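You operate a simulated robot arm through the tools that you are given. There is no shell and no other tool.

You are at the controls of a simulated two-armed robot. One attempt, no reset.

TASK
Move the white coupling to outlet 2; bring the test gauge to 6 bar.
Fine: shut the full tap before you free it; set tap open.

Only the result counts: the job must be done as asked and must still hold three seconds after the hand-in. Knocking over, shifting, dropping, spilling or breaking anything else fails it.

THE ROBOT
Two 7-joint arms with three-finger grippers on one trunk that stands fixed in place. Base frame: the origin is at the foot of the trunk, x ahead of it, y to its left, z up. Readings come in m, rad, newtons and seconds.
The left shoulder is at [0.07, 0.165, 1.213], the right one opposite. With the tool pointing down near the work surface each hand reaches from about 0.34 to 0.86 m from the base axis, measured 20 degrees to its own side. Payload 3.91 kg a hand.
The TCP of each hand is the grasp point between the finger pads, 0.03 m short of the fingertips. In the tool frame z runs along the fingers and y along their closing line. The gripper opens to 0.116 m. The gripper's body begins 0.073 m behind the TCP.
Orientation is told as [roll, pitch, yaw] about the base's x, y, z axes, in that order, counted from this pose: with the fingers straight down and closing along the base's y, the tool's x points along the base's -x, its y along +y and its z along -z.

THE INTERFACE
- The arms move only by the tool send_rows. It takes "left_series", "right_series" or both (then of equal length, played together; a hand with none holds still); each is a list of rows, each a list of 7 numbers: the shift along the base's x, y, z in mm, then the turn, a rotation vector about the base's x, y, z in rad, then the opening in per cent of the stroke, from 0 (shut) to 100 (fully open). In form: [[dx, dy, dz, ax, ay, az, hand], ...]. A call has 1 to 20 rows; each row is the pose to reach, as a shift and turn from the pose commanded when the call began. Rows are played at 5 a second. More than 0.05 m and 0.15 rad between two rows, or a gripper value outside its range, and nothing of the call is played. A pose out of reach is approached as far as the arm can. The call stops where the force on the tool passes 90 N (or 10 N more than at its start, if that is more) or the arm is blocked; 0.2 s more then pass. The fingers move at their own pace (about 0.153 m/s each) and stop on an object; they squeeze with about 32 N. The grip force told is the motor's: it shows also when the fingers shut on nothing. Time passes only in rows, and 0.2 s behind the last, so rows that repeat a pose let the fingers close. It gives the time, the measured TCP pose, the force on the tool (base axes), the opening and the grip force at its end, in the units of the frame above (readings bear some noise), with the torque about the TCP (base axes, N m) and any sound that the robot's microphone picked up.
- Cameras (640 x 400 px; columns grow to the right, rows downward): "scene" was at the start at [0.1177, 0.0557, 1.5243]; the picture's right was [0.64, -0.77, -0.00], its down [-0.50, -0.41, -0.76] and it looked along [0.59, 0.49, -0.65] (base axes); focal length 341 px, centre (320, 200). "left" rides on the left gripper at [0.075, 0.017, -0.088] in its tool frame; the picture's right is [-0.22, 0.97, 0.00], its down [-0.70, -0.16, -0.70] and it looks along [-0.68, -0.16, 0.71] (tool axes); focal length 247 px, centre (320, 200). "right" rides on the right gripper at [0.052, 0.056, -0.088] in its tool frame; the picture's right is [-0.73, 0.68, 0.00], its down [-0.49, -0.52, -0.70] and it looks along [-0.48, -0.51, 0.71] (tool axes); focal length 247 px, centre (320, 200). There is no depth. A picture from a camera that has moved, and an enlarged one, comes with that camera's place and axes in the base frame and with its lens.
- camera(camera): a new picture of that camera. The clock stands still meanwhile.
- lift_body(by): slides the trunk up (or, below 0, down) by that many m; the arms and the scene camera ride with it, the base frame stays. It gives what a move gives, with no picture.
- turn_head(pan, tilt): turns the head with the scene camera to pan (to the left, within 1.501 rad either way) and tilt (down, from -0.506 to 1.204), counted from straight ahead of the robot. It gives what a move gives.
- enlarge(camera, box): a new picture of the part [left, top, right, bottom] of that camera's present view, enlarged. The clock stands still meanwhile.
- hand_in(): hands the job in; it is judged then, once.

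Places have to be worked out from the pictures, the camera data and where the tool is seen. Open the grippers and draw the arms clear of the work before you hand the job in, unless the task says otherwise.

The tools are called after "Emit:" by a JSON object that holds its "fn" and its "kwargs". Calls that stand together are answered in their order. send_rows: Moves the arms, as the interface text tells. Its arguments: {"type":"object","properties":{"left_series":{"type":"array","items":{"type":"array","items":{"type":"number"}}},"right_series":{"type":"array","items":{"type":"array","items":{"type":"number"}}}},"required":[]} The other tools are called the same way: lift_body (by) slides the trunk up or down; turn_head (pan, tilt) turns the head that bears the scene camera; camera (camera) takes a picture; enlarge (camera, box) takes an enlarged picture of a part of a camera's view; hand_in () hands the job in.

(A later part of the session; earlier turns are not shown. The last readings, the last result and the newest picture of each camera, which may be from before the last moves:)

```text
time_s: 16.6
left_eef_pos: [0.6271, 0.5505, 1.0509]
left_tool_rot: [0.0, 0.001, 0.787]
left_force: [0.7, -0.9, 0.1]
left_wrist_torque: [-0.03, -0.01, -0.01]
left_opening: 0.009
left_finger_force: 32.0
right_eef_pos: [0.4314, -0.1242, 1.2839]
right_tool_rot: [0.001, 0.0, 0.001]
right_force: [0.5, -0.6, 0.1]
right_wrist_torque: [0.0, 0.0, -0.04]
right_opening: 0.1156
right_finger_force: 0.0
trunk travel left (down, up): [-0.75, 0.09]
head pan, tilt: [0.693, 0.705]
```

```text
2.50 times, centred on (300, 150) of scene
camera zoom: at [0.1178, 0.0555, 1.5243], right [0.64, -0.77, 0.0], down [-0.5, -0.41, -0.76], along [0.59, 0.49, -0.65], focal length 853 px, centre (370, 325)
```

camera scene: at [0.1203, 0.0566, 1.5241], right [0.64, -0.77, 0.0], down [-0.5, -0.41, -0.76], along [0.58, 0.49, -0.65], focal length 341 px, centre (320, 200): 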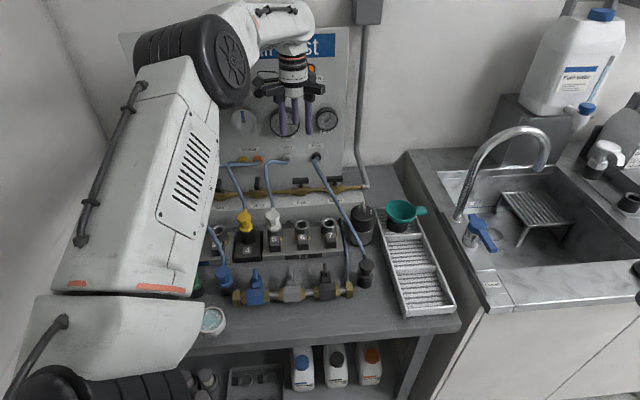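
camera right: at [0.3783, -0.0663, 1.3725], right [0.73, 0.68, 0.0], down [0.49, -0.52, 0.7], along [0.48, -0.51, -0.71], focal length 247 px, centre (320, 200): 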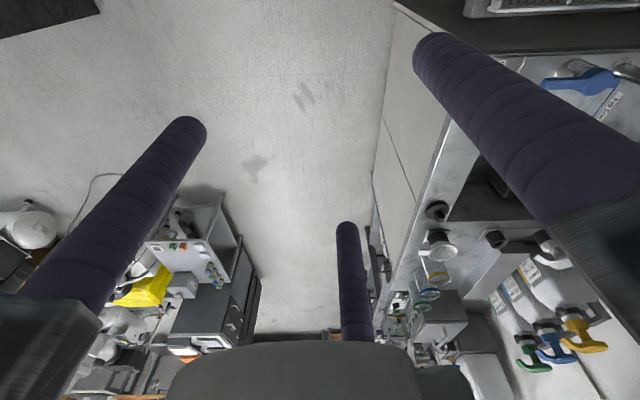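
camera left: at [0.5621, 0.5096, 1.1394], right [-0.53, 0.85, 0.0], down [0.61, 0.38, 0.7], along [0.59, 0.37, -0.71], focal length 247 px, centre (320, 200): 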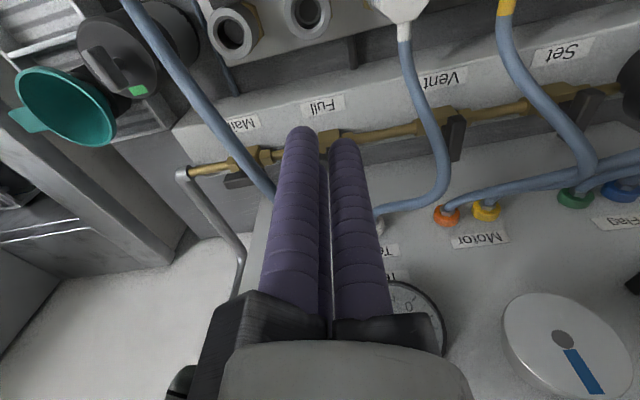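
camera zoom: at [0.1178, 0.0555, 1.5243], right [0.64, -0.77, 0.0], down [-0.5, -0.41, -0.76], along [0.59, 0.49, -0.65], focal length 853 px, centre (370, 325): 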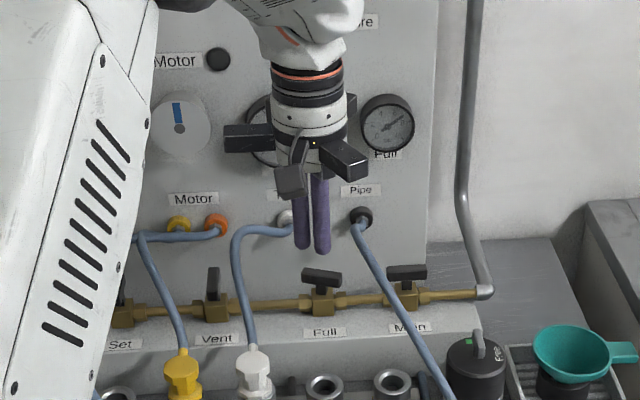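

The gripper really has three jaws, so I choose a yaw (~14°) that keeps jaws and camera off the gauge and hoses. I position the closed fingers in front of the left half of the bar, high first.

Emit:
{"fn": "send_rows", "kwargs": {"left_series": [[4, 12, 0, 0, 0, -0.14, 0], [8, 24, 0, 0, 0, -0.28, 0], [12, 36, 0, 0, 0, -0.41, 0], [12, 37, 0, 0, 0, -0.537, 0]]}}

Emit:
{"fn": "send_rows", "kwargs": {"left_series": [[0, 0, -20, 0.07, -0.0714, 0, 0], [0, 0, -45, 0.14, -0.1428, 0, 0], [0, 0, -65, 0.14, -0.1428, 0, 0]]}}

Emit:
{"fn": "camera", "kwargs": {"camera": "left"}}

Emit:
{"fn": "enlarge", "kwargs": {"camera": "scene", "box": [220, 110, 380, 210]}}

```text
time_s: 17.6
left_eef_pos: [0.6404, 0.588, 1.0529]
left_tool_rot: [-0.001, 0.001, 0.245]
left_force: [0.5, 0.4, 0.3]
left_wrist_torque: [0.02, 0.02, 0.02]
left_opening: 0.0091
left_finger_force: 32.4
right_eef_pos: [0.4308, -0.1237, 1.2829]
right_tool_rot: [0.001, 0.0, -0.001]
right_force: [0.9, -0.5, -0.6]
right_wrist_torque: [0.01, 0.0, 0.02]
right_opening: 0.116
right_finger_force: 0.0
trunk travel left (down, up): [-0.75, 0.09]
head pan, tilt: [0.693, 0.705]
```

```text
time_s: 18.4
left_eef_pos: [0.6399, 0.5899, 0.9872]
left_tool_rot: [0.103, -0.173, 0.236]
left_force: [0.3, 1.0, -0.7]
left_wrist_torque: [-0.03, 0.01, 0.02]
left_opening: 0.0089
left_finger_force: 32.3
right_eef_pos: [0.4324, -0.1243, 1.2829]
right_tool_rot: [0.0, 0.003, 0.0]
right_force: [-0.5, 0.5, 0.2]
right_wrist_torque: [-0.04, 0.01, -0.03]
right_opening: 0.1159
right_finger_force: 0.1
trunk travel left (down, up): [-0.75, 0.09]
head pan, tilt: [0.693, 0.705]
```

```text
taken
camera left: at [0.5511, 0.5757, 1.0612], right [-0.03, 0.99, 0.14], down [0.61, -0.09, 0.79], along [0.79, 0.11, -0.6], focal length 247 px, centre (320, 200)
```

left: 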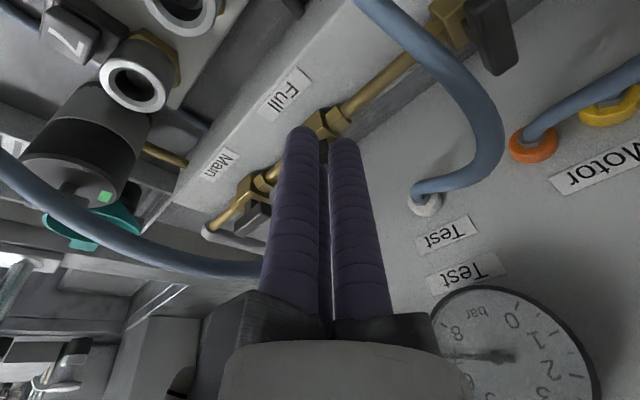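

```text
4.00 times, centred on (300, 160) of scene
camera zoom: at [0.1188, 0.0568, 1.5242], right [0.64, -0.77, 0.0], down [-0.5, -0.41, -0.76], along [0.59, 0.49, -0.65], focal length 1365 px, centre (400, 360)
```

zoom: 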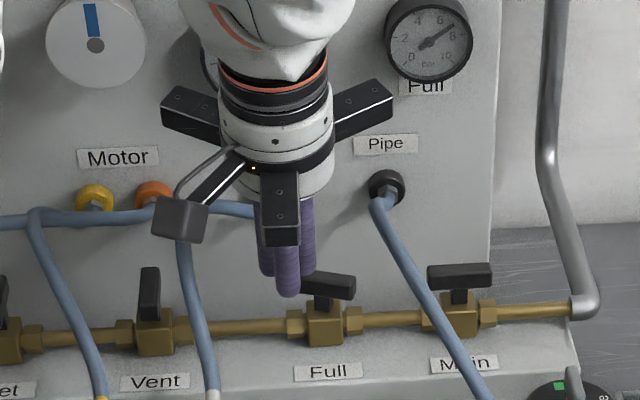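

The closed fingers are in front-left of the bar. I lower the tips to bar height, then push away from the robot (+n) in small steps, watching the force.

Emit:
{"fn": "send_rows", "kwargs": {"left_series": [[0, 0, -25, 0, 0, 0, 0], [0, 0, -43, 0, 0, 0, 0]]}}

Emit:
{"fn": "send_rows", "kwargs": {"left_series": [[5.7, 5.6, 0, 0, 0, 0, 0], [11.4, 11.2, 0, 0, 0, 0, 0], [17.1, 16.8, 0, 0, 0, 0, 0]]}}

Emit:
{"fn": "enlarge", "kwargs": {"camera": "scene", "box": [220, 110, 380, 210]}}

Emit:
{"fn": "enlarge", "kwargs": {"camera": "left", "box": [240, 60, 420, 180]}}

```text
time_s: 19.0
left_eef_pos: [0.6399, 0.5864, 0.9442]
left_tool_rot: [0.103, -0.171, 0.239]
left_force: [0.8, -0.3, -0.1]
left_wrist_torque: [-0.03, 0.04, 0.02]
left_opening: 0.0093
left_finger_force: 31.4
right_eef_pos: [0.4333, -0.1231, 1.2827]
right_tool_rot: [0.0, 0.0, 0.001]
right_force: [-0.1, -0.6, 0.2]
right_wrist_torque: [-0.03, 0.02, 0.01]
right_opening: 0.1155
right_finger_force: 0.1
trunk travel left (down, up): [-0.75, 0.09]
head pan, tilt: [0.693, 0.705]
```

```text
time_s: 19.8
left_eef_pos: [0.6566, 0.6052, 0.9439]
left_tool_rot: [0.102, -0.172, 0.237]
left_force: [0.4, 0.8, 0.4]
left_wrist_torque: [0.02, -0.04, 0.01]
left_opening: 0.0092
left_finger_force: 32.4
right_eef_pos: [0.4312, -0.124, 1.2829]
right_tool_rot: [-0.001, 0.0, -0.001]
right_force: [-0.5, 0.1, 0.0]
right_wrist_torque: [-0.01, -0.01, -0.02]
right_opening: 0.1159
right_finger_force: 0.1
trunk travel left (down, up): [-0.75, 0.09]
head pan, tilt: [0.693, 0.705]
```

```text
4.00 times, centred on (300, 160) of scene
camera zoom: at [0.1177, 0.0557, 1.5243], right [0.64, -0.77, 0.0], down [-0.5, -0.41, -0.76], along [0.59, 0.49, -0.65], focal length 1365 px, centre (400, 360)
```

zoom: 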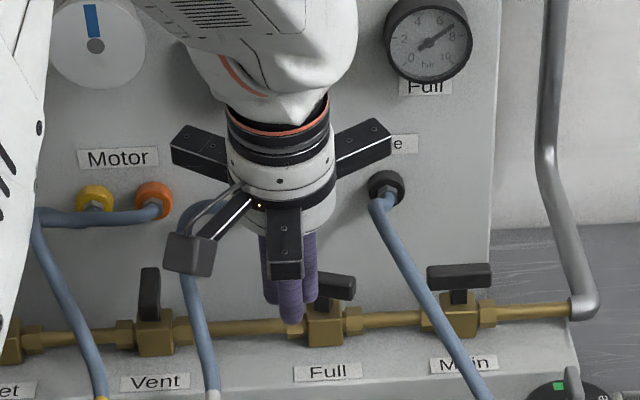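

```text
3.33 times, centred on (330, 120) of left
camera zoom: at [0.5681, 0.5912, 1.0195], right [-0.03, 0.99, 0.14], down [0.61, -0.09, 0.79], along [0.79, 0.11, -0.6], focal length 823 px, centre (287, 467)
```

zoom: 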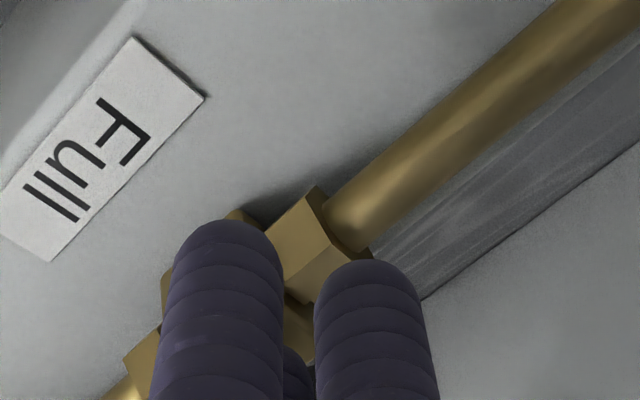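

No contact force yet (or the bar turns very lightly). I push on 30 mm further in small steps.

Emit:
{"fn": "send_rows", "kwargs": {"left_series": [[4.3, 4.2, 0, 0, 0, 0, 0], [8.6, 8.4, 0, 0, 0, 0, 0], [12.9, 12.6, 0, 0, 0, 0, 0], [17.1, 16.8, 0, 0, 0, 0, 0], [21.4, 21, 0, 0, 0, 0, 0]]}}

Emit:
{"fn": "enlarge", "kwargs": {"camera": "scene", "box": [220, 110, 380, 210]}}

Emit:
{"fn": "enlarge", "kwargs": {"camera": "left", "box": [240, 60, 420, 180]}}

```text
time_s: 21.0
left_eef_pos: [0.6764, 0.6283, 0.9445]
left_tool_rot: [0.102, -0.175, 0.24]
left_force: [-15.4, 6.8, 2.2]
left_wrist_torque: [0.07, 0.22, 0.03]
left_opening: 0.009
left_finger_force: 32.0
right_eef_pos: [0.429, -0.1232, 1.2838]
right_tool_rot: [-0.001, -0.002, 0.001]
right_force: [0.0, 0.2, -0.9]
right_wrist_torque: [-0.02, -0.02, -0.01]
right_opening: 0.1159
right_finger_force: 0.0
trunk travel left (down, up): [-0.75, 0.09]
head pan, tilt: [0.693, 0.705]
```

```text
4.00 times, centred on (300, 160) of scene
camera zoom: at [0.1146, 0.0572, 1.5245], right [0.64, -0.77, 0.0], down [-0.5, -0.41, -0.76], along [0.59, 0.49, -0.65], focal length 1365 px, centre (400, 360)
```

zoom: 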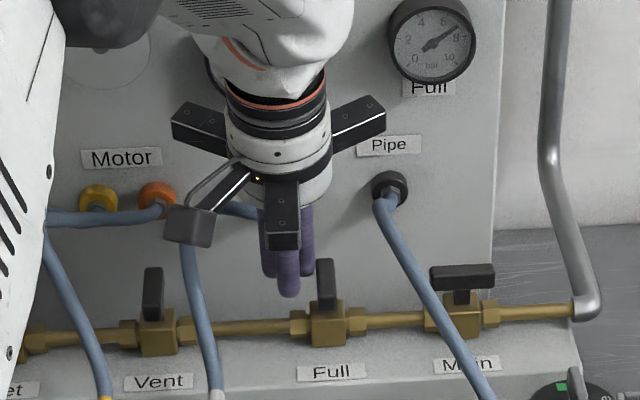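

```text
3.33 times, centred on (330, 120) of left
camera zoom: at [0.5872, 0.6151, 1.0201], right [-0.03, 0.99, 0.14], down [0.61, -0.09, 0.79], along [0.79, 0.11, -0.6], focal length 823 px, centre (287, 467)
```

zoom: 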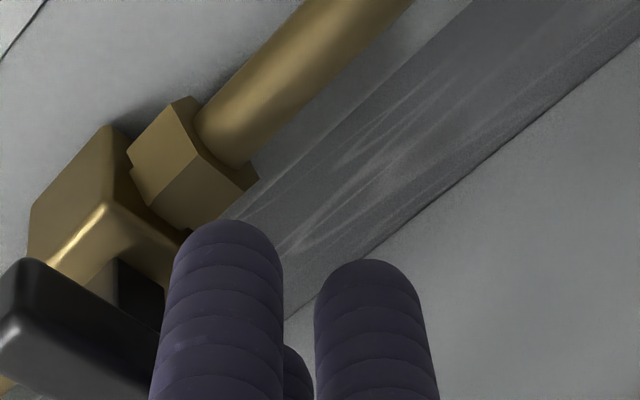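

The Full handle now stands across the pipe like the Vent handle, and the 16 N push-back sideways means it rests on its stop – shut. I back off sideways, rise, and retreat toward the robot to look at gauges.

Emit:
{"fn": "send_rows", "kwargs": {"left_series": [[-6, 6, 0, 0, 0, 0, 0], [-6, 6, 30, 0, 0, 0, 0], [-10, 3, 70, 0, 0, 0, 0], [-30, -20, 100, 0, 0, 0, 0], [-60, -50, 110, -0.07, 0.0714, 0, 0], [-95, -80, 115, -0.14, 0.1428, 0, 0], [-130, -110, 115, -0.14, 0.1428, 0, 0]]}}

Emit:
{"fn": "camera", "kwargs": {"camera": "left"}}

Emit:
{"fn": "camera", "kwargs": {"camera": "scene"}}

Emit:
{"fn": "enlarge", "kwargs": {"camera": "scene", "box": [260, 80, 380, 230]}}

```text
time_s: 22.6
left_eef_pos: [0.5491, 0.5144, 1.0622]
left_tool_rot: [0.001, -0.002, 0.246]
left_force: [-0.3, -0.5, -0.1]
left_wrist_torque: [0.04, -0.05, 0.05]
left_opening: 0.0092
left_finger_force: 31.7
right_eef_pos: [0.4298, -0.1271, 1.2837]
right_tool_rot: [0.001, -0.002, -0.002]
right_force: [-0.5, 0.1, 0.7]
right_wrist_torque: [0.06, -0.02, 0.02]
right_opening: 0.1159
right_finger_force: 0.1
trunk travel left (down, up): [-0.75, 0.09]
head pan, tilt: [0.693, 0.705]
```

```text
taken
camera left: at [0.4722, 0.5116, 1.149], right [-0.02, 1.0, 0.0], down [0.71, 0.01, 0.7], along [0.7, 0.02, -0.71], focal length 247 px, centre (320, 200)
```

left: 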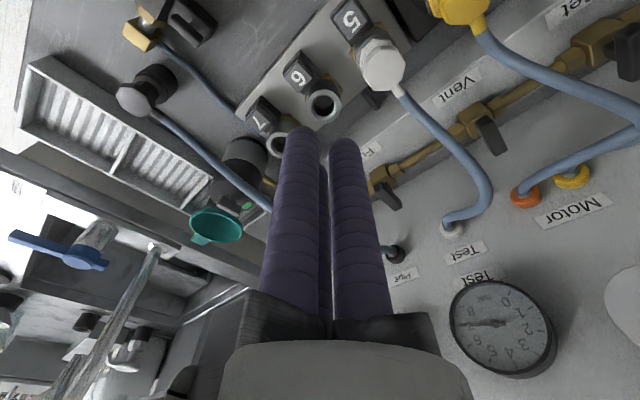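

```text
taken
camera scene: at [0.1153, 0.0526, 1.5246], right [0.64, -0.77, 0.0], down [-0.5, -0.41, -0.76], along [0.59, 0.49, -0.65], focal length 341 px, centre (320, 200)
```

scene: 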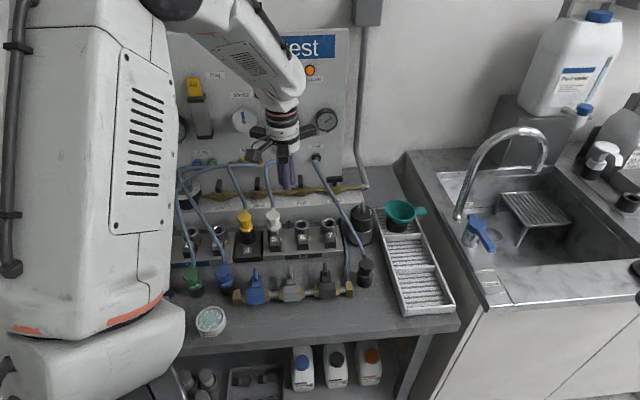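

```text
2.67 times, centred on (320, 155) of scene
camera zoom: at [0.1153, 0.0526, 1.5246], right [0.64, -0.77, 0.0], down [-0.5, -0.41, -0.76], along [0.59, 0.49, -0.65], focal length 910 px, centre (320, 320)
```

zoom: 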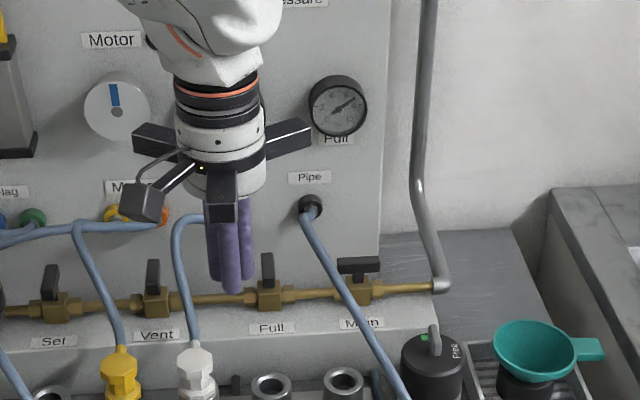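

Set, Vent and Full handles are now all across the pipe. I read the Test gauge and look closely at coupling 5 and its cap from this side.

Emit:
{"fn": "enlarge", "kwargs": {"camera": "left", "box": [430, 260, 590, 390]}}

Emit:
{"fn": "enlarge", "kwargs": {"camera": "left", "box": [300, 0, 460, 130]}}

Emit:
{"fn": "enlarge", "kwargs": {"camera": "scene", "box": [230, 195, 350, 270]}}

```text
3.08 times, centred on (510, 325) of left
camera zoom: at [0.4722, 0.5116, 1.149], right [-0.02, 1.0, 0.0], down [0.71, 0.01, 0.7], along [0.7, 0.02, -0.71], focal length 760 px, centre (-265, -185)
```

zoom: 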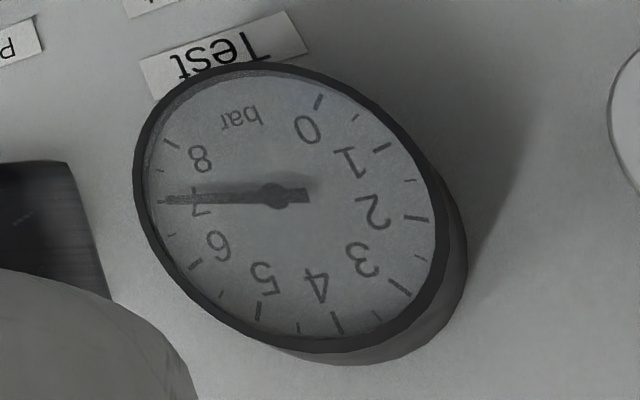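

```text
3.08 times, centred on (380, 65) of left
camera zoom: at [0.4722, 0.5116, 1.149], right [-0.02, 1.0, 0.0], down [0.71, 0.01, 0.7], along [0.7, 0.02, -0.71], focal length 760 px, centre (135, 615)
```

zoom: 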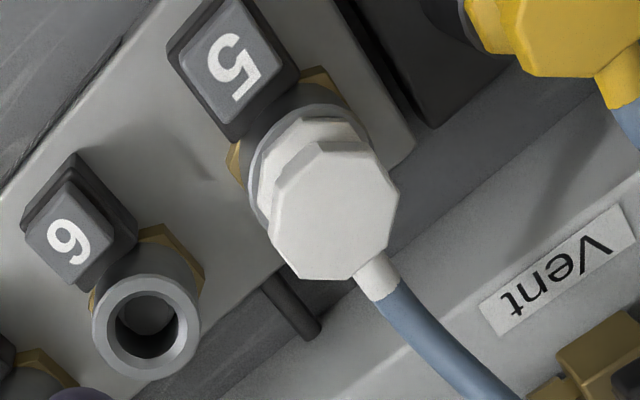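

```text
5.33 times, centred on (290, 232) of scene
camera zoom: at [0.1153, 0.0526, 1.5246], right [0.64, -0.77, 0.0], down [-0.5, -0.41, -0.76], along [0.59, 0.49, -0.65], focal length 1820 px, centre (480, 27)
```

zoom: 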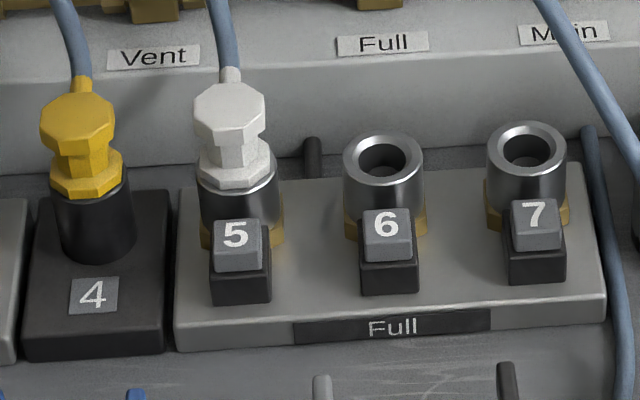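

The Test gauge still holds 7 bar (trapped). Before freeing anything I look at the cylinder marked "Free" and the buttons for hints on how the couplings release.

Emit:
{"fn": "enlarge", "kwargs": {"camera": "scene", "box": [330, 190, 410, 250]}}

Emit:
{"fn": "enlarge", "kwargs": {"camera": "left", "box": [180, 110, 340, 260]}}

Emit:
{"fn": "enlarge", "kwargs": {"camera": "scene", "box": [200, 60, 280, 180]}}

```text
6.67 times, centred on (370, 220) of scene
camera zoom: at [0.1153, 0.0526, 1.5246], right [0.64, -0.77, 0.0], down [-0.5, -0.41, -0.76], along [0.59, 0.49, -0.65], focal length 2274 px, centre (-13, 67)
```

zoom: 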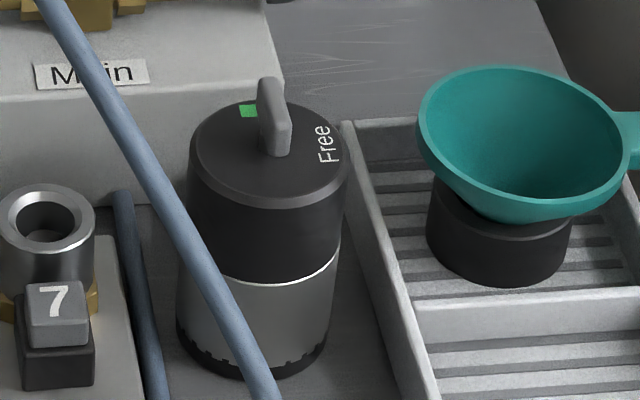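

```text
2.67 times, centred on (260, 185) of left
camera zoom: at [0.4722, 0.5116, 1.149], right [-0.02, 1.0, 0.0], down [0.71, 0.01, 0.7], along [0.7, 0.02, -0.71], focal length 659 px, centre (480, 240)
```

zoom: 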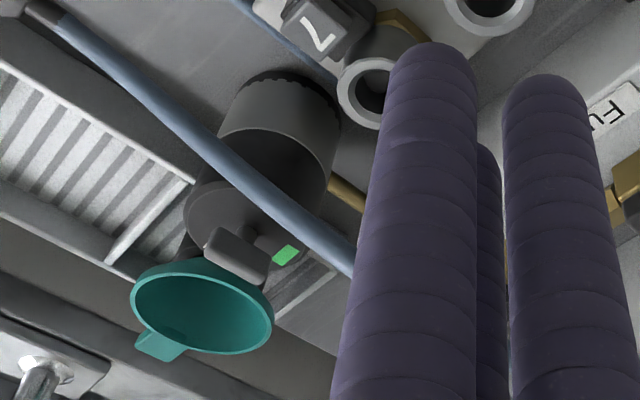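

```text
3.33 times, centred on (240, 120) of scene
camera zoom: at [0.1153, 0.0526, 1.5246], right [0.64, -0.77, 0.0], down [-0.5, -0.41, -0.76], along [0.59, 0.49, -0.65], focal length 1137 px, centre (587, 467)
```

zoom: 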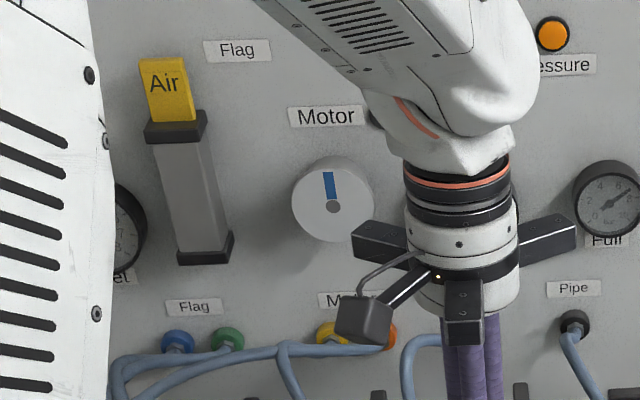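

The "Free" cylinder is just a trap on the pipe side. Cap 5 should be at about e=−0.026, n=0.749 (x≈0.517, y≈0.542), top z≈0.856. I bring the closed fingertips over it, leaned away from the coupling, and check before pressing.

Emit:
{"fn": "send_rows", "kwargs": {"left_series": [[-10, 5, -20, 0.07, -0.0714, 0, 0], [-20, 10, -45, 0.14, -0.1428, 0, 0], [-30, 15, -75, 0.21, -0.2142, 0, 0], [-41, 19, -105, 0.21, -0.2142, 0, 0], [-41, 19, -130, 0.21, -0.2142, 0, 0]]}}

Emit:
{"fn": "camera", "kwargs": {"camera": "left"}}

Emit:
{"fn": "enlarge", "kwargs": {"camera": "scene", "box": [210, 160, 370, 260]}}

```text
time_s: 23.8
left_eef_pos: [0.508, 0.5381, 0.9279]
left_tool_rot: [0.156, -0.258, 0.228]
left_force: [-0.2, 1.0, -0.6]
left_wrist_torque: [-0.01, 0.01, 0.02]
left_opening: 0.0091
left_finger_force: 32.1
right_eef_pos: [0.4319, -0.1243, 1.2833]
right_tool_rot: [-0.001, 0.002, 0.0]
right_force: [0.4, 0.4, -0.5]
right_wrist_torque: [0.04, 0.04, 0.01]
right_opening: 0.1161
right_finger_force: 0.0
trunk travel left (down, up): [-0.75, 0.09]
head pan, tilt: [0.693, 0.705]
```

```text
taken
camera left: at [0.4144, 0.5192, 0.9951], right [-0.04, 0.98, 0.2], down [0.55, -0.15, 0.82], along [0.83, 0.15, -0.53], focal length 247 px, centre (320, 200)
```

left: 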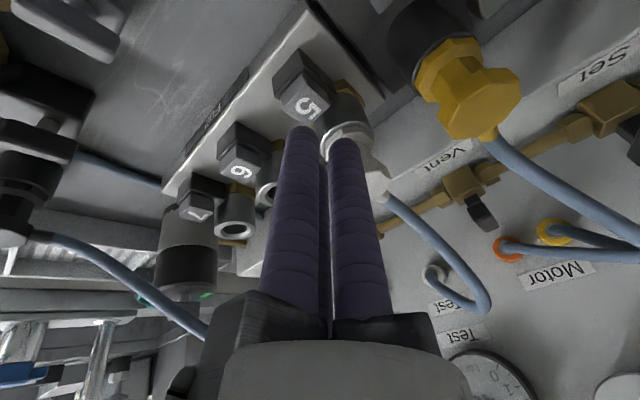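

```text
4.00 times, centred on (290, 210) of scene
camera zoom: at [0.1186, 0.0557, 1.5243], right [0.64, -0.77, 0.0], down [-0.5, -0.41, -0.76], along [0.59, 0.49, -0.65], focal length 1365 px, centre (440, 160)
```

zoom: 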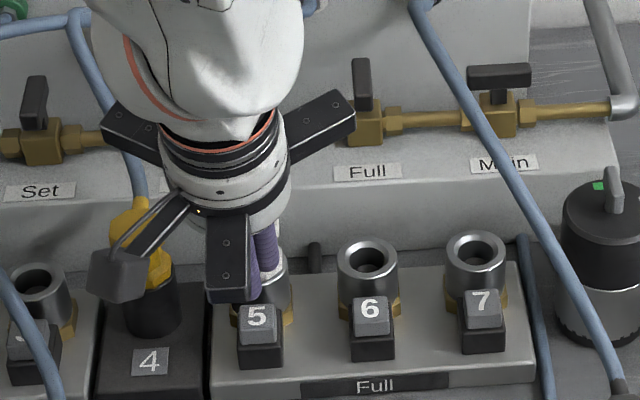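

Fingertips are right above cap 5 (sideways aligned), slightly close to the coupling; I shift 5 mm toward the robot and descend, then press in small steps.

Emit:
{"fn": "send_rows", "kwargs": {"left_series": [[-3.6, -3.5, -20, 0, 0, 0, 0], [-3.6, -3.5, -36, 0, 0, 0, 0], [-3.6, -3.5, -40, 0, 0, 0, 0], [-3.6, -3.5, -44, 0, 0, 0, 0]]}}

Emit:
{"fn": "camera", "kwargs": {"camera": "left"}}

Emit:
{"fn": "enlarge", "kwargs": {"camera": "scene", "box": [210, 160, 370, 260]}}

```text
time_s: 24.8
left_eef_pos: [0.5033, 0.5316, 0.8842]
left_tool_rot: [0.156, -0.257, 0.227]
left_force: [-1.3, -0.2, 2.0]
left_wrist_torque: [0.01, 0.0, 0.02]
left_opening: 0.0092
left_finger_force: 44.9
right_eef_pos: [0.4313, -0.1245, 1.2836]
right_tool_rot: [-0.001, -0.001, 0.0]
right_force: [-0.4, -0.7, 0.0]
right_wrist_torque: [0.07, 0.0, -0.01]
right_opening: 0.1159
right_finger_force: 0.0
trunk travel left (down, up): [-0.75, 0.09]
head pan, tilt: [0.693, 0.705]
```

```text
taken
camera left: at [0.4099, 0.5135, 0.9515], right [-0.04, 0.98, 0.2], down [0.55, -0.15, 0.82], along [0.83, 0.15, -0.53], focal length 247 px, centre (320, 200)
```

left: 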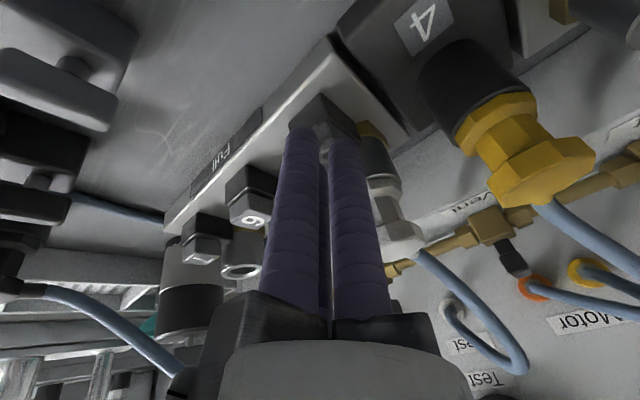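

```text
4.00 times, centred on (290, 210) of scene
camera zoom: at [0.1178, 0.0556, 1.5244], right [0.64, -0.77, 0.0], down [-0.5, -0.41, -0.76], along [0.59, 0.49, -0.65], focal length 1365 px, centre (440, 160)
```

zoom: 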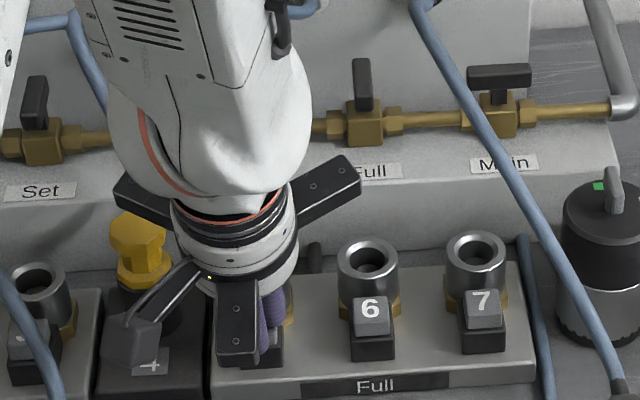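

Contact is just starting (z-force +2 N). I press further in small steps and listen.

Emit:
{"fn": "send_rows", "kwargs": {"left_series": [[0, 0, -2, 0, 0, 0, 0], [0, 0, -4, 0, 0, 0, 0], [0, 0, -6, 0, 0, 0, 0]]}}

Emit:
{"fn": "send_rows", "kwargs": {"left_series": [[0, 0, -2, 0, 0, 0, 0], [0, 0, -4, 0, 0, 0, 0], [0, 0, -4, 0, 0, 0, 0]]}}

Emit:
{"fn": "camera", "kwargs": {"camera": "left"}}

```text
time_s: 25.6
left_eef_pos: [0.5043, 0.5317, 0.8797]
left_tool_rot: [0.155, -0.261, 0.226]
left_force: [0.8, 2.9, 12.1]
left_wrist_torque: [0.2, -0.11, 0.06]
left_opening: 0.0091
left_finger_force: 44.8
right_eef_pos: [0.4309, -0.1255, 1.2843]
right_tool_rot: [0.003, -0.001, 0.0]
right_force: [-0.4, 0.9, -0.4]
right_wrist_torque: [0.01, 0.04, -0.01]
right_opening: 0.1159
right_finger_force: 0.0
trunk travel left (down, up): [-0.75, 0.09]
head pan, tilt: [0.693, 0.705]
```

```text
time_s: 26.4
left_eef_pos: [0.503, 0.531, 0.8765]
left_tool_rot: [0.158, -0.265, 0.228]
left_force: [9.1, 8.7, 29.8]
left_wrist_torque: [0.52, -0.55, 0.0]
left_opening: 0.0089
left_finger_force: 45.4
right_eef_pos: [0.4308, -0.1259, 1.2828]
right_tool_rot: [0.0, 0.001, 0.0]
right_force: [0.1, -0.5, 0.5]
right_wrist_torque: [0.02, -0.01, -0.01]
right_opening: 0.1162
right_finger_force: 0.2
trunk travel left (down, up): [-0.75, 0.09]
head pan, tilt: [0.693, 0.705]
```

```text
taken
camera left: at [0.4091, 0.5127, 0.9439], right [-0.04, 0.98, 0.21], down [0.54, -0.15, 0.83], along [0.84, 0.15, -0.53], focal length 247 px, centre (320, 200)
```

left: 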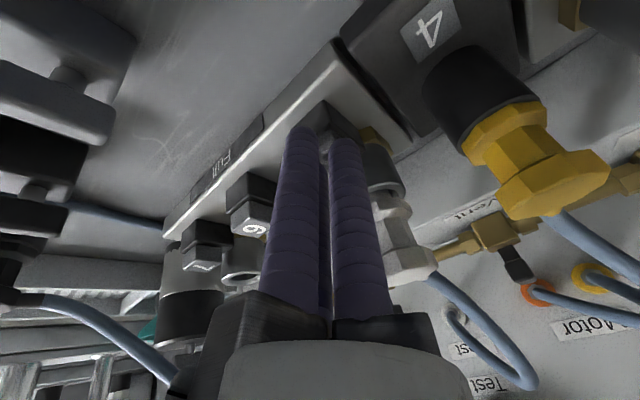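

30 N with ~7.7 mm travel, no sound yet. I press slightly more to make sure the cap is at its bottom.

Emit:
{"fn": "send_rows", "kwargs": {"left_series": [[0, 0, -2, 0, 0, 0, 0], [0, 0, -3, 0, 0, 0, 0], [0, 0, -3, 0, 0, 0, 0]]}}

Emit:
{"fn": "enlarge", "kwargs": {"camera": "left", "box": [240, 80, 460, 300]}}

Emit:
{"fn": "enlarge", "kwargs": {"camera": "scene", "box": [230, 180, 350, 260]}}

```text
time_s: 27.2
left_eef_pos: [0.5037, 0.5306, 0.876]
left_tool_rot: [0.157, -0.264, 0.224]
left_force: [7.0, 7.9, 38.3]
left_wrist_torque: [0.52, -0.57, -0.01]
left_opening: 0.009
left_finger_force: 45.0
right_eef_pos: [0.4287, -0.1271, 1.283]
right_tool_rot: [0.002, -0.001, 0.0]
right_force: [-0.1, 0.9, 0.2]
right_wrist_torque: [0.03, -0.01, -0.05]
right_opening: 0.116
right_finger_force: 0.0
trunk travel left (down, up): [-0.75, 0.09]
head pan, tilt: [0.693, 0.705]
```

```text
1.82 times, centred on (350, 190) of left
camera zoom: at [0.4089, 0.5125, 0.9424], right [-0.04, 0.98, 0.21], down [0.55, -0.15, 0.82], along [0.84, 0.15, -0.53], focal length 449 px, centre (266, 218)
```

zoom: 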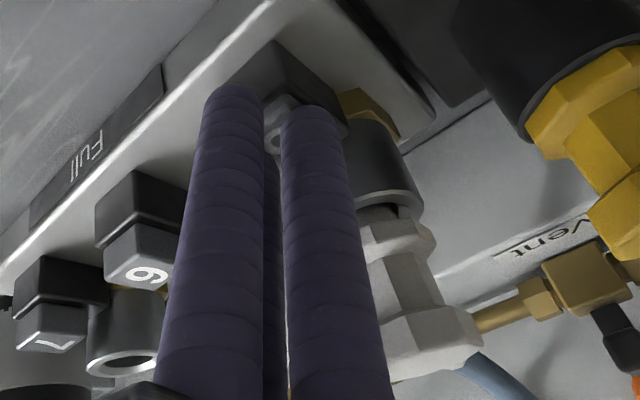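

```text
5.00 times, centred on (290, 220) of scene
camera zoom: at [0.1148, 0.0526, 1.5248], right [0.64, -0.77, 0.0], down [-0.5, -0.41, -0.76], along [0.59, 0.49, -0.65], focal length 1706 px, centre (470, 100)
```

zoom: 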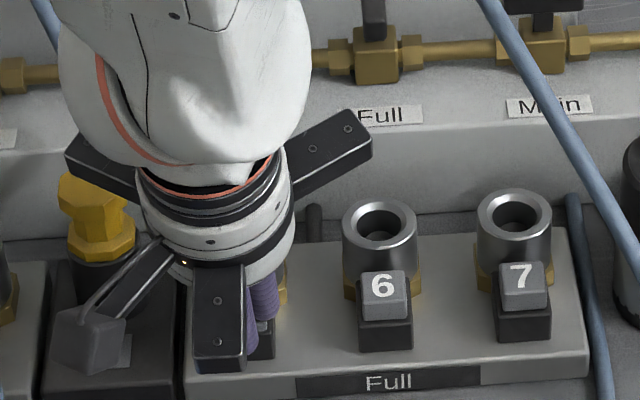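

In the close view the white collar now seems lifted slightly off the outlet ring. I lift the fingers off the cap and look whether the coupling stays released.

Emit:
{"fn": "send_rows", "kwargs": {"left_series": [[0, 0, 10, 0, 0, 0, 0], [0, 0, 20, 0, 0, 0, 0], [-10, -10, 50, 0, 0, 0, 0], [-30, -30, 70, 0, 0, 0, 0], [-50, -50, 90, 0, 0, 0, 0]]}}

Emit:
{"fn": "camera", "kwargs": {"camera": "left"}}

Emit:
{"fn": "enlarge", "kwargs": {"camera": "scene", "box": [230, 180, 350, 260]}}

Emit:
{"fn": "enlarge", "kwargs": {"camera": "scene", "box": [260, 80, 380, 160]}}

```text
time_s: 28.4
left_eef_pos: [0.4541, 0.4819, 0.9647]
left_tool_rot: [0.156, -0.259, 0.228]
left_force: [0.0, -0.5, 0.2]
left_wrist_torque: [-0.02, -0.03, 0.01]
left_opening: 0.0092
left_finger_force: 44.7
right_eef_pos: [0.4302, -0.1253, 1.2849]
right_tool_rot: [0.0, 0.001, -0.001]
right_force: [-0.1, -1.0, -0.3]
right_wrist_torque: [0.06, -0.01, 0.0]
right_opening: 0.1161
right_finger_force: 0.0
trunk travel left (down, up): [-0.75, 0.09]
head pan, tilt: [0.693, 0.705]
```

```text
taken
camera left: at [0.361, 0.4633, 1.0314], right [-0.04, 0.98, 0.2], down [0.55, -0.15, 0.82], along [0.83, 0.15, -0.53], focal length 247 px, centre (320, 200)
```

left: 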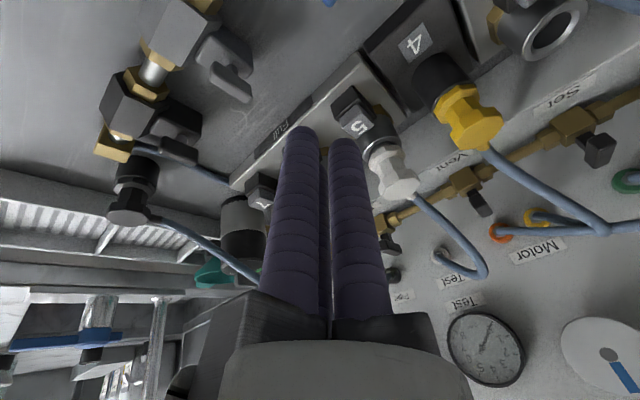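

```text
5.00 times, centred on (290, 220) of scene
camera zoom: at [0.1162, 0.0544, 1.5244], right [0.64, -0.77, 0.0], down [-0.5, -0.41, -0.76], along [0.59, 0.49, -0.65], focal length 1706 px, centre (470, 100)
```

zoom: 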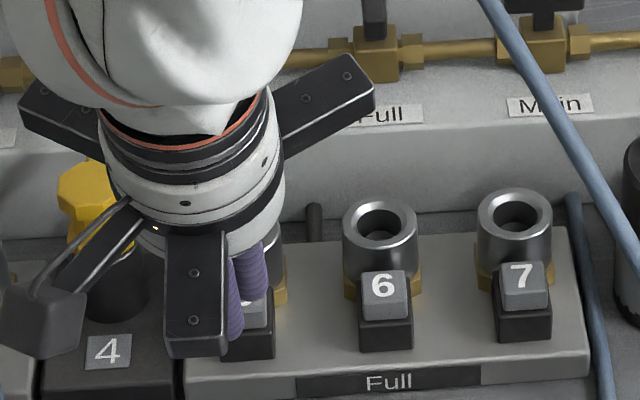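

```text
5.00 times, centred on (320, 120) of scene
camera zoom: at [0.1162, 0.0544, 1.5244], right [0.64, -0.77, 0.0], down [-0.5, -0.41, -0.76], along [0.59, 0.49, -0.65], focal length 1706 px, centre (320, 600)
```

zoom: 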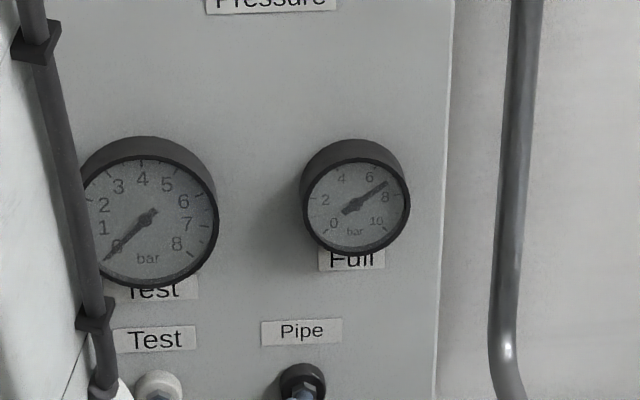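

The Test gauge has dropped to 0: the cap freed the coupling. I check how the coupling sits now.

Emit:
{"fn": "enlarge", "kwargs": {"camera": "left", "box": [320, 70, 480, 220]}}

```text
2.67 times, centred on (400, 145) of left
camera zoom: at [0.361, 0.4633, 1.0314], right [-0.04, 0.98, 0.2], down [0.55, -0.15, 0.82], along [0.83, 0.15, -0.53], focal length 659 px, centre (107, 347)
```

zoom: 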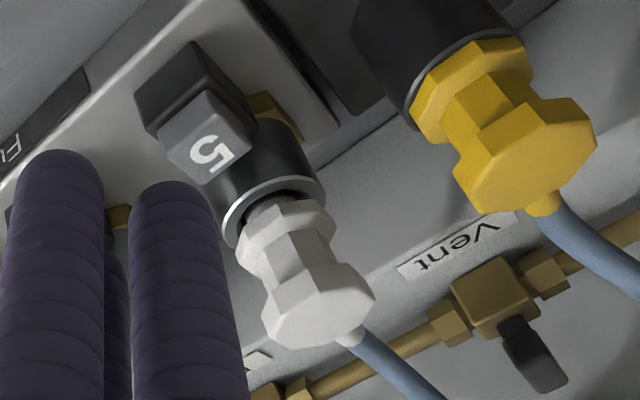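

The coupling has popped up ~10 mm and stands loosely in outlet 5. I open the hand, take out the lean and hover above its axis (x≈0.547, y≈0.573).

Emit:
{"fn": "send_rows", "kwargs": {"left_series": [[0, 0, 30, -0.07, 0.0714, 0, 0], [5, 5, 65, -0.14, 0.1428, 0, 20], [25, 25, 75, -0.21, 0.2142, 0, 40], [50, 49, 75, -0.21, 0.2142, 0, 60], [75, 73, 75, -0.21, 0.2142, 0, 60], [93, 91, 75, -0.21, 0.2142, 0, 60], [93, 91, 65, -0.21, 0.2142, 0, 60]]}}

Emit:
{"fn": "camera", "kwargs": {"camera": "left"}}

Emit:
{"fn": "enlarge", "kwargs": {"camera": "scene", "box": [210, 130, 370, 260]}}

```text
time_s: 30.0
left_eef_pos: [0.545, 0.5749, 1.0259]
left_tool_rot: [-0.001, 0.001, 0.246]
left_force: [0.5, 0.3, -0.2]
left_wrist_torque: [0.03, -0.04, 0.02]
left_opening: 0.0697
left_finger_force: 0.1
right_eef_pos: [0.4307, -0.1239, 1.2825]
right_tool_rot: [0.0, 0.001, 0.0]
right_force: [0.2, -0.7, 0.4]
right_wrist_torque: [-0.05, 0.04, 0.03]
right_opening: 0.1164
right_finger_force: 0.1
trunk travel left (down, up): [-0.75, 0.09]
head pan, tilt: [0.693, 0.705]
```

```text
taken
camera left: at [0.4686, 0.5717, 1.1137], right [-0.02, 1.0, 0.0], down [0.71, 0.01, 0.7], along [0.7, 0.02, -0.71], focal length 247 px, centre (320, 200)
```

left: 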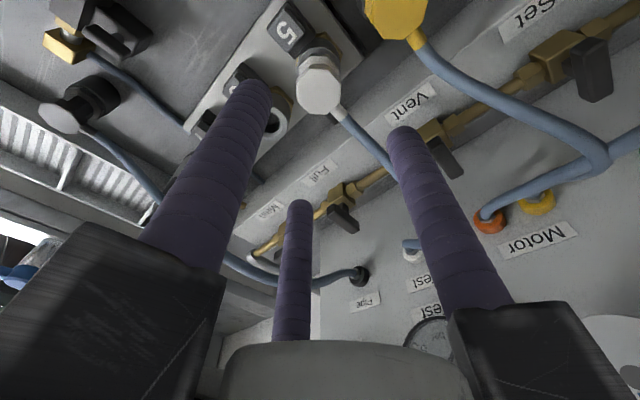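

```text
3.08 times, centred on (290, 195) of scene
camera zoom: at [0.1174, 0.0555, 1.5244], right [0.64, -0.77, 0.0], down [-0.5, -0.41, -0.76], along [0.59, 0.49, -0.65], focal length 1050 px, centre (412, 215)
```

zoom: 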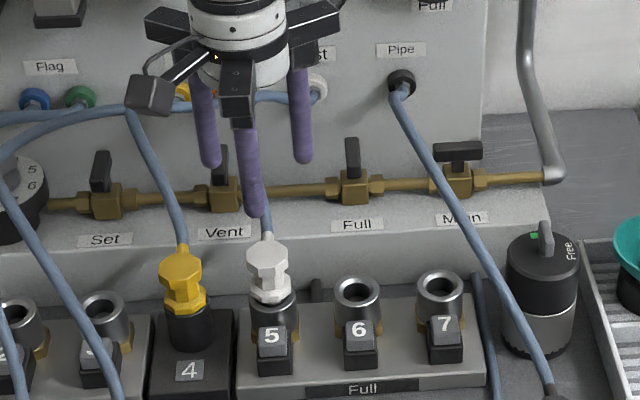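

The head sits almost exactly under the hand. I enlarge the wrist view to fine-tune the offset before descending.

Emit:
{"fn": "enlarge", "kwargs": {"camera": "left", "box": [240, 20, 400, 140]}}

```text
3.33 times, centred on (320, 80) of left
camera zoom: at [0.4686, 0.5717, 1.1137], right [-0.02, 1.0, 0.0], down [0.71, 0.01, 0.7], along [0.7, 0.02, -0.71], focal length 823 px, centre (320, 600)
```

zoom: 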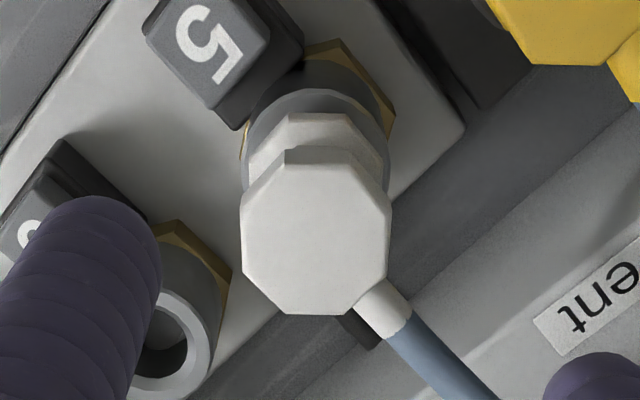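

The head centre matches the TCP within 1 mm. I descend around the coupling to about z=0.908 with the fingers at 60 %.

Emit:
{"fn": "send_rows", "kwargs": {"left_series": [[0, 0, -35, 0, 0, 0, 60], [-0.5, -0.7, -70, 0, 0, 0, 60], [-0.5, -0.7, -100, 0, 0, 0, 58], [-0.5, -0.7, -117, 0, 0, 0, 58]]}}

Emit:
{"fn": "camera", "kwargs": {"camera": "left"}}

Emit:
{"fn": "enlarge", "kwargs": {"camera": "scene", "box": [210, 150, 370, 280]}}

```text
time_s: 31.0
left_eef_pos: [0.5451, 0.5693, 0.9085]
left_tool_rot: [0.0, 0.0, 0.244]
left_force: [0.1, 0.8, 0.2]
left_wrist_torque: [0.0, 0.03, 0.02]
left_opening: 0.0674
left_finger_force: 0.0
right_eef_pos: [0.4327, -0.1233, 1.2828]
right_tool_rot: [0.0, 0.002, 0.001]
right_force: [0.4, 0.6, 0.5]
right_wrist_torque: [-0.01, 0.01, 0.02]
right_opening: 0.116
right_finger_force: 0.0
trunk travel left (down, up): [-0.75, 0.09]
head pan, tilt: [0.693, 0.705]
```

```text
taken
camera left: at [0.469, 0.5672, 0.9961], right [-0.02, 1.0, 0.0], down [0.71, 0.01, 0.7], along [0.7, 0.01, -0.71], focal length 247 px, centre (320, 200)
```

left: 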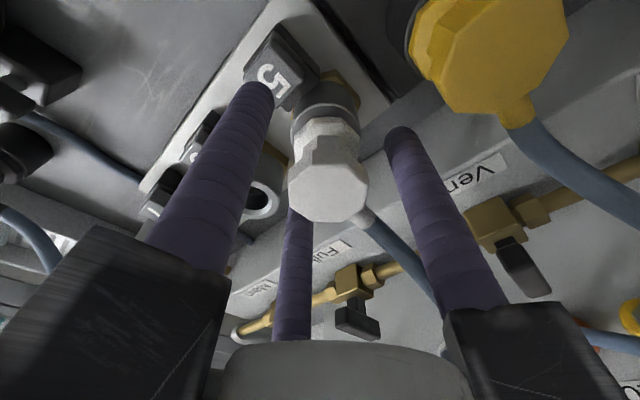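

```text
3.08 times, centred on (290, 215) of scene
camera zoom: at [0.1185, 0.0564, 1.5242], right [0.64, -0.77, 0.0], down [-0.5, -0.41, -0.76], along [0.59, 0.49, -0.65], focal length 1050 px, centre (412, 154)
```

zoom: 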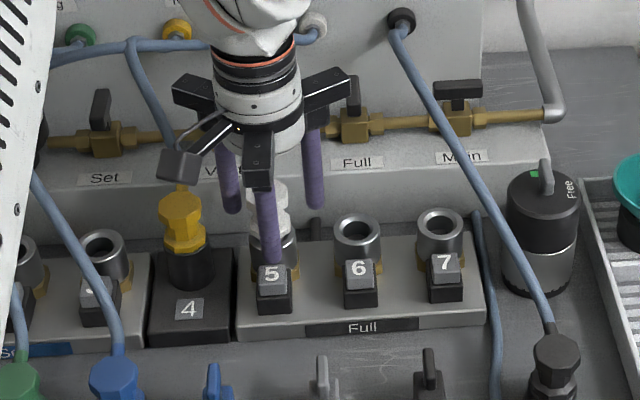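

The coupling is about 4 mm to the −x/+y side of the TCP in the wrist view. I shift by that, then close on it.

Emit:
{"fn": "send_rows", "kwargs": {"left_series": [[-2, 2, 0, 0, 0, 0, 58], [-3, 3.5, 0, 0, 0, 0, 50], [-3, 3.5, 0, 0, 0, 0, 45]]}}

Emit:
{"fn": "camera", "kwargs": {"camera": "left"}}

```text
time_s: 31.8
left_eef_pos: [0.5409, 0.5745, 0.9078]
left_tool_rot: [0.001, 0.0, 0.248]
left_force: [0.0, -0.5, -0.7]
left_wrist_torque: [-0.02, -0.02, -0.03]
left_opening: 0.0521
left_finger_force: 0.0
right_eef_pos: [0.4325, -0.1239, 1.282]
right_tool_rot: [0.001, 0.0, 0.0]
right_force: [-0.1, 0.3, -0.4]
right_wrist_torque: [0.03, -0.03, -0.02]
right_opening: 0.1163
right_finger_force: 0.1
trunk travel left (down, up): [-0.75, 0.09]
head pan, tilt: [0.693, 0.705]
```

```text
taken
camera left: at [0.4646, 0.5721, 0.9968], right [-0.02, 1.0, 0.0], down [0.71, 0.01, 0.7], along [0.7, 0.02, -0.71], focal length 247 px, centre (320, 200)
```

left: 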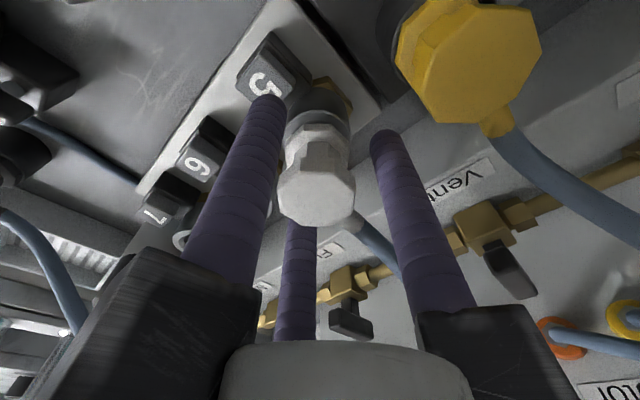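

Centred now. I close on the coupling.

Emit:
{"fn": "send_rows", "kwargs": {"left_series": [[0, 0, 0, 0, 0, 0, 25], [0, 0, 0, 0, 0, 0, 10], [0, 0, 0, 0, 0, 0, 0], [0, 0, 0, 0, 0, 0, 0]]}}

Emit:
{"fn": "camera", "kwargs": {"camera": "left"}}

Emit:
{"fn": "enlarge", "kwargs": {"camera": "scene", "box": [210, 150, 370, 280]}}

```text
time_s: 32.8
left_eef_pos: [0.5411, 0.5751, 0.9088]
left_tool_rot: [-0.001, -0.001, 0.246]
left_force: [0.6, 0.5, 0.8]
left_wrist_torque: [0.03, -0.04, 0.02]
left_opening: 0.0354
left_finger_force: 31.4
right_eef_pos: [0.4318, -0.1242, 1.2833]
right_tool_rot: [0.0, 0.0, 0.001]
right_force: [0.2, -0.3, -0.6]
right_wrist_torque: [0.0, 0.0, -0.02]
right_opening: 0.116
right_finger_force: 0.1
trunk travel left (down, up): [-0.75, 0.09]
head pan, tilt: [0.693, 0.705]
```

```text
taken
camera left: at [0.4649, 0.5722, 0.9967], right [-0.02, 1.0, 0.0], down [0.71, 0.01, 0.7], along [0.7, 0.02, -0.71], focal length 247 px, centre (320, 200)
```

left: 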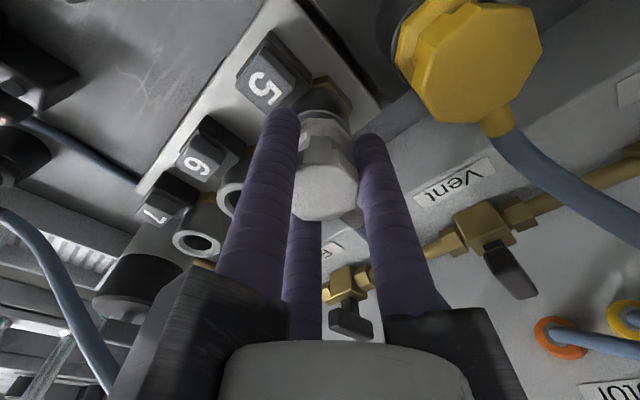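

```text
3.08 times, centred on (290, 215) of scene
camera zoom: at [0.1178, 0.0557, 1.5243], right [0.64, -0.77, 0.0], down [-0.5, -0.41, -0.76], along [0.59, 0.49, -0.65], focal length 1050 px, centre (412, 154)
```

zoom: 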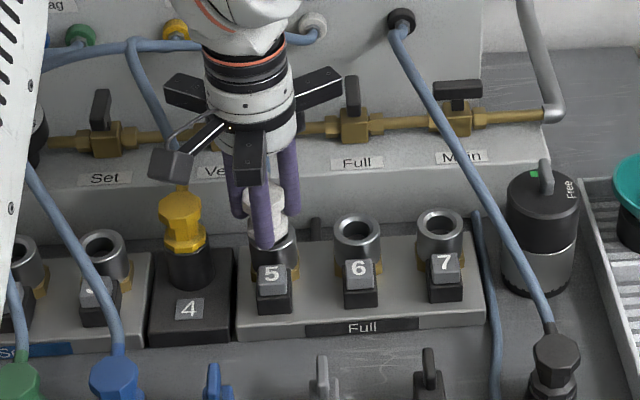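

The coupling is gripped (35 mm, 31 N). I lift it straight up out of outlet 5, slowly.

Emit:
{"fn": "send_rows", "kwargs": {"left_series": [[0, 0, 8, 0, 0, 0, 0], [0, 0, 18, 0, 0, 0, 0], [0, 0, 32, 0, 0, 0, 0], [0, 0, 48, 0, 0, 0, 0], [0, 0, 65, 0, 0, 0, 0]]}}

Emit:
{"fn": "camera", "kwargs": {"camera": "left"}}

Emit:
{"fn": "camera", "kwargs": {"camera": "scene"}}

Emit:
{"fn": "enlarge", "kwargs": {"camera": "scene", "box": [210, 150, 370, 280]}}

```text
time_s: 34.0
left_eef_pos: [0.5428, 0.5738, 0.9775]
left_tool_rot: [-0.001, 0.001, 0.246]
left_force: [0.1, -0.7, -0.9]
left_wrist_torque: [-0.01, -0.03, 0.02]
left_opening: 0.035
left_finger_force: 31.6
right_eef_pos: [0.432, -0.1247, 1.2835]
right_tool_rot: [-0.001, 0.0, 0.0]
right_force: [0.2, 0.3, 0.3]
right_wrist_torque: [-0.01, -0.02, 0.0]
right_opening: 0.1162
right_finger_force: 0.0
trunk travel left (down, up): [-0.75, 0.09]
head pan, tilt: [0.693, 0.705]
```

```text
taken
camera left: at [0.4659, 0.5717, 1.0649], right [-0.02, 1.0, 0.0], down [0.71, 0.01, 0.7], along [0.7, 0.01, -0.71], focal length 247 px, centre (320, 200)
```

left: 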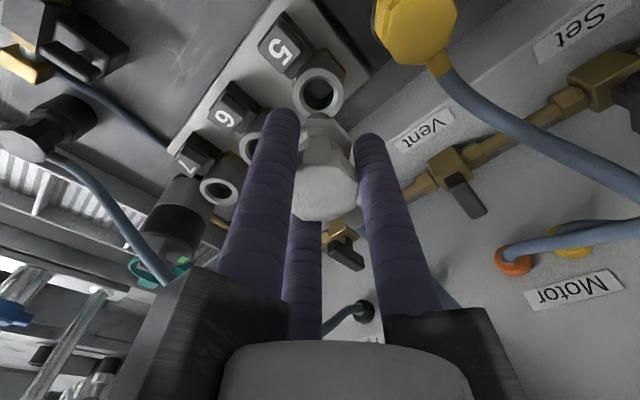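

```text
taken
camera scene: at [0.1172, 0.0551, 1.5244], right [0.64, -0.77, 0.0], down [-0.5, -0.41, -0.76], along [0.59, 0.49, -0.65], focal length 341 px, centre (320, 200)
```

scene: 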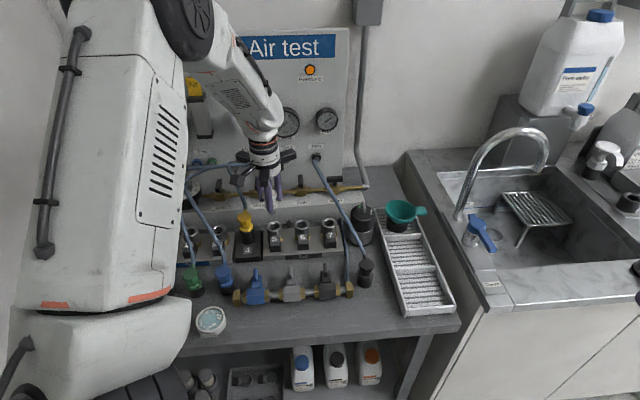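

```text
3.08 times, centred on (290, 215) of scene
camera zoom: at [0.1172, 0.0551, 1.5244], right [0.64, -0.77, 0.0], down [-0.5, -0.41, -0.76], along [0.59, 0.49, -0.65], focal length 1050 px, centre (412, 154)
```

zoom: 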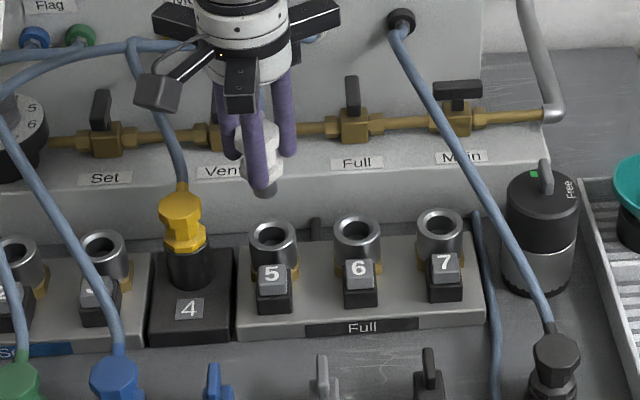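

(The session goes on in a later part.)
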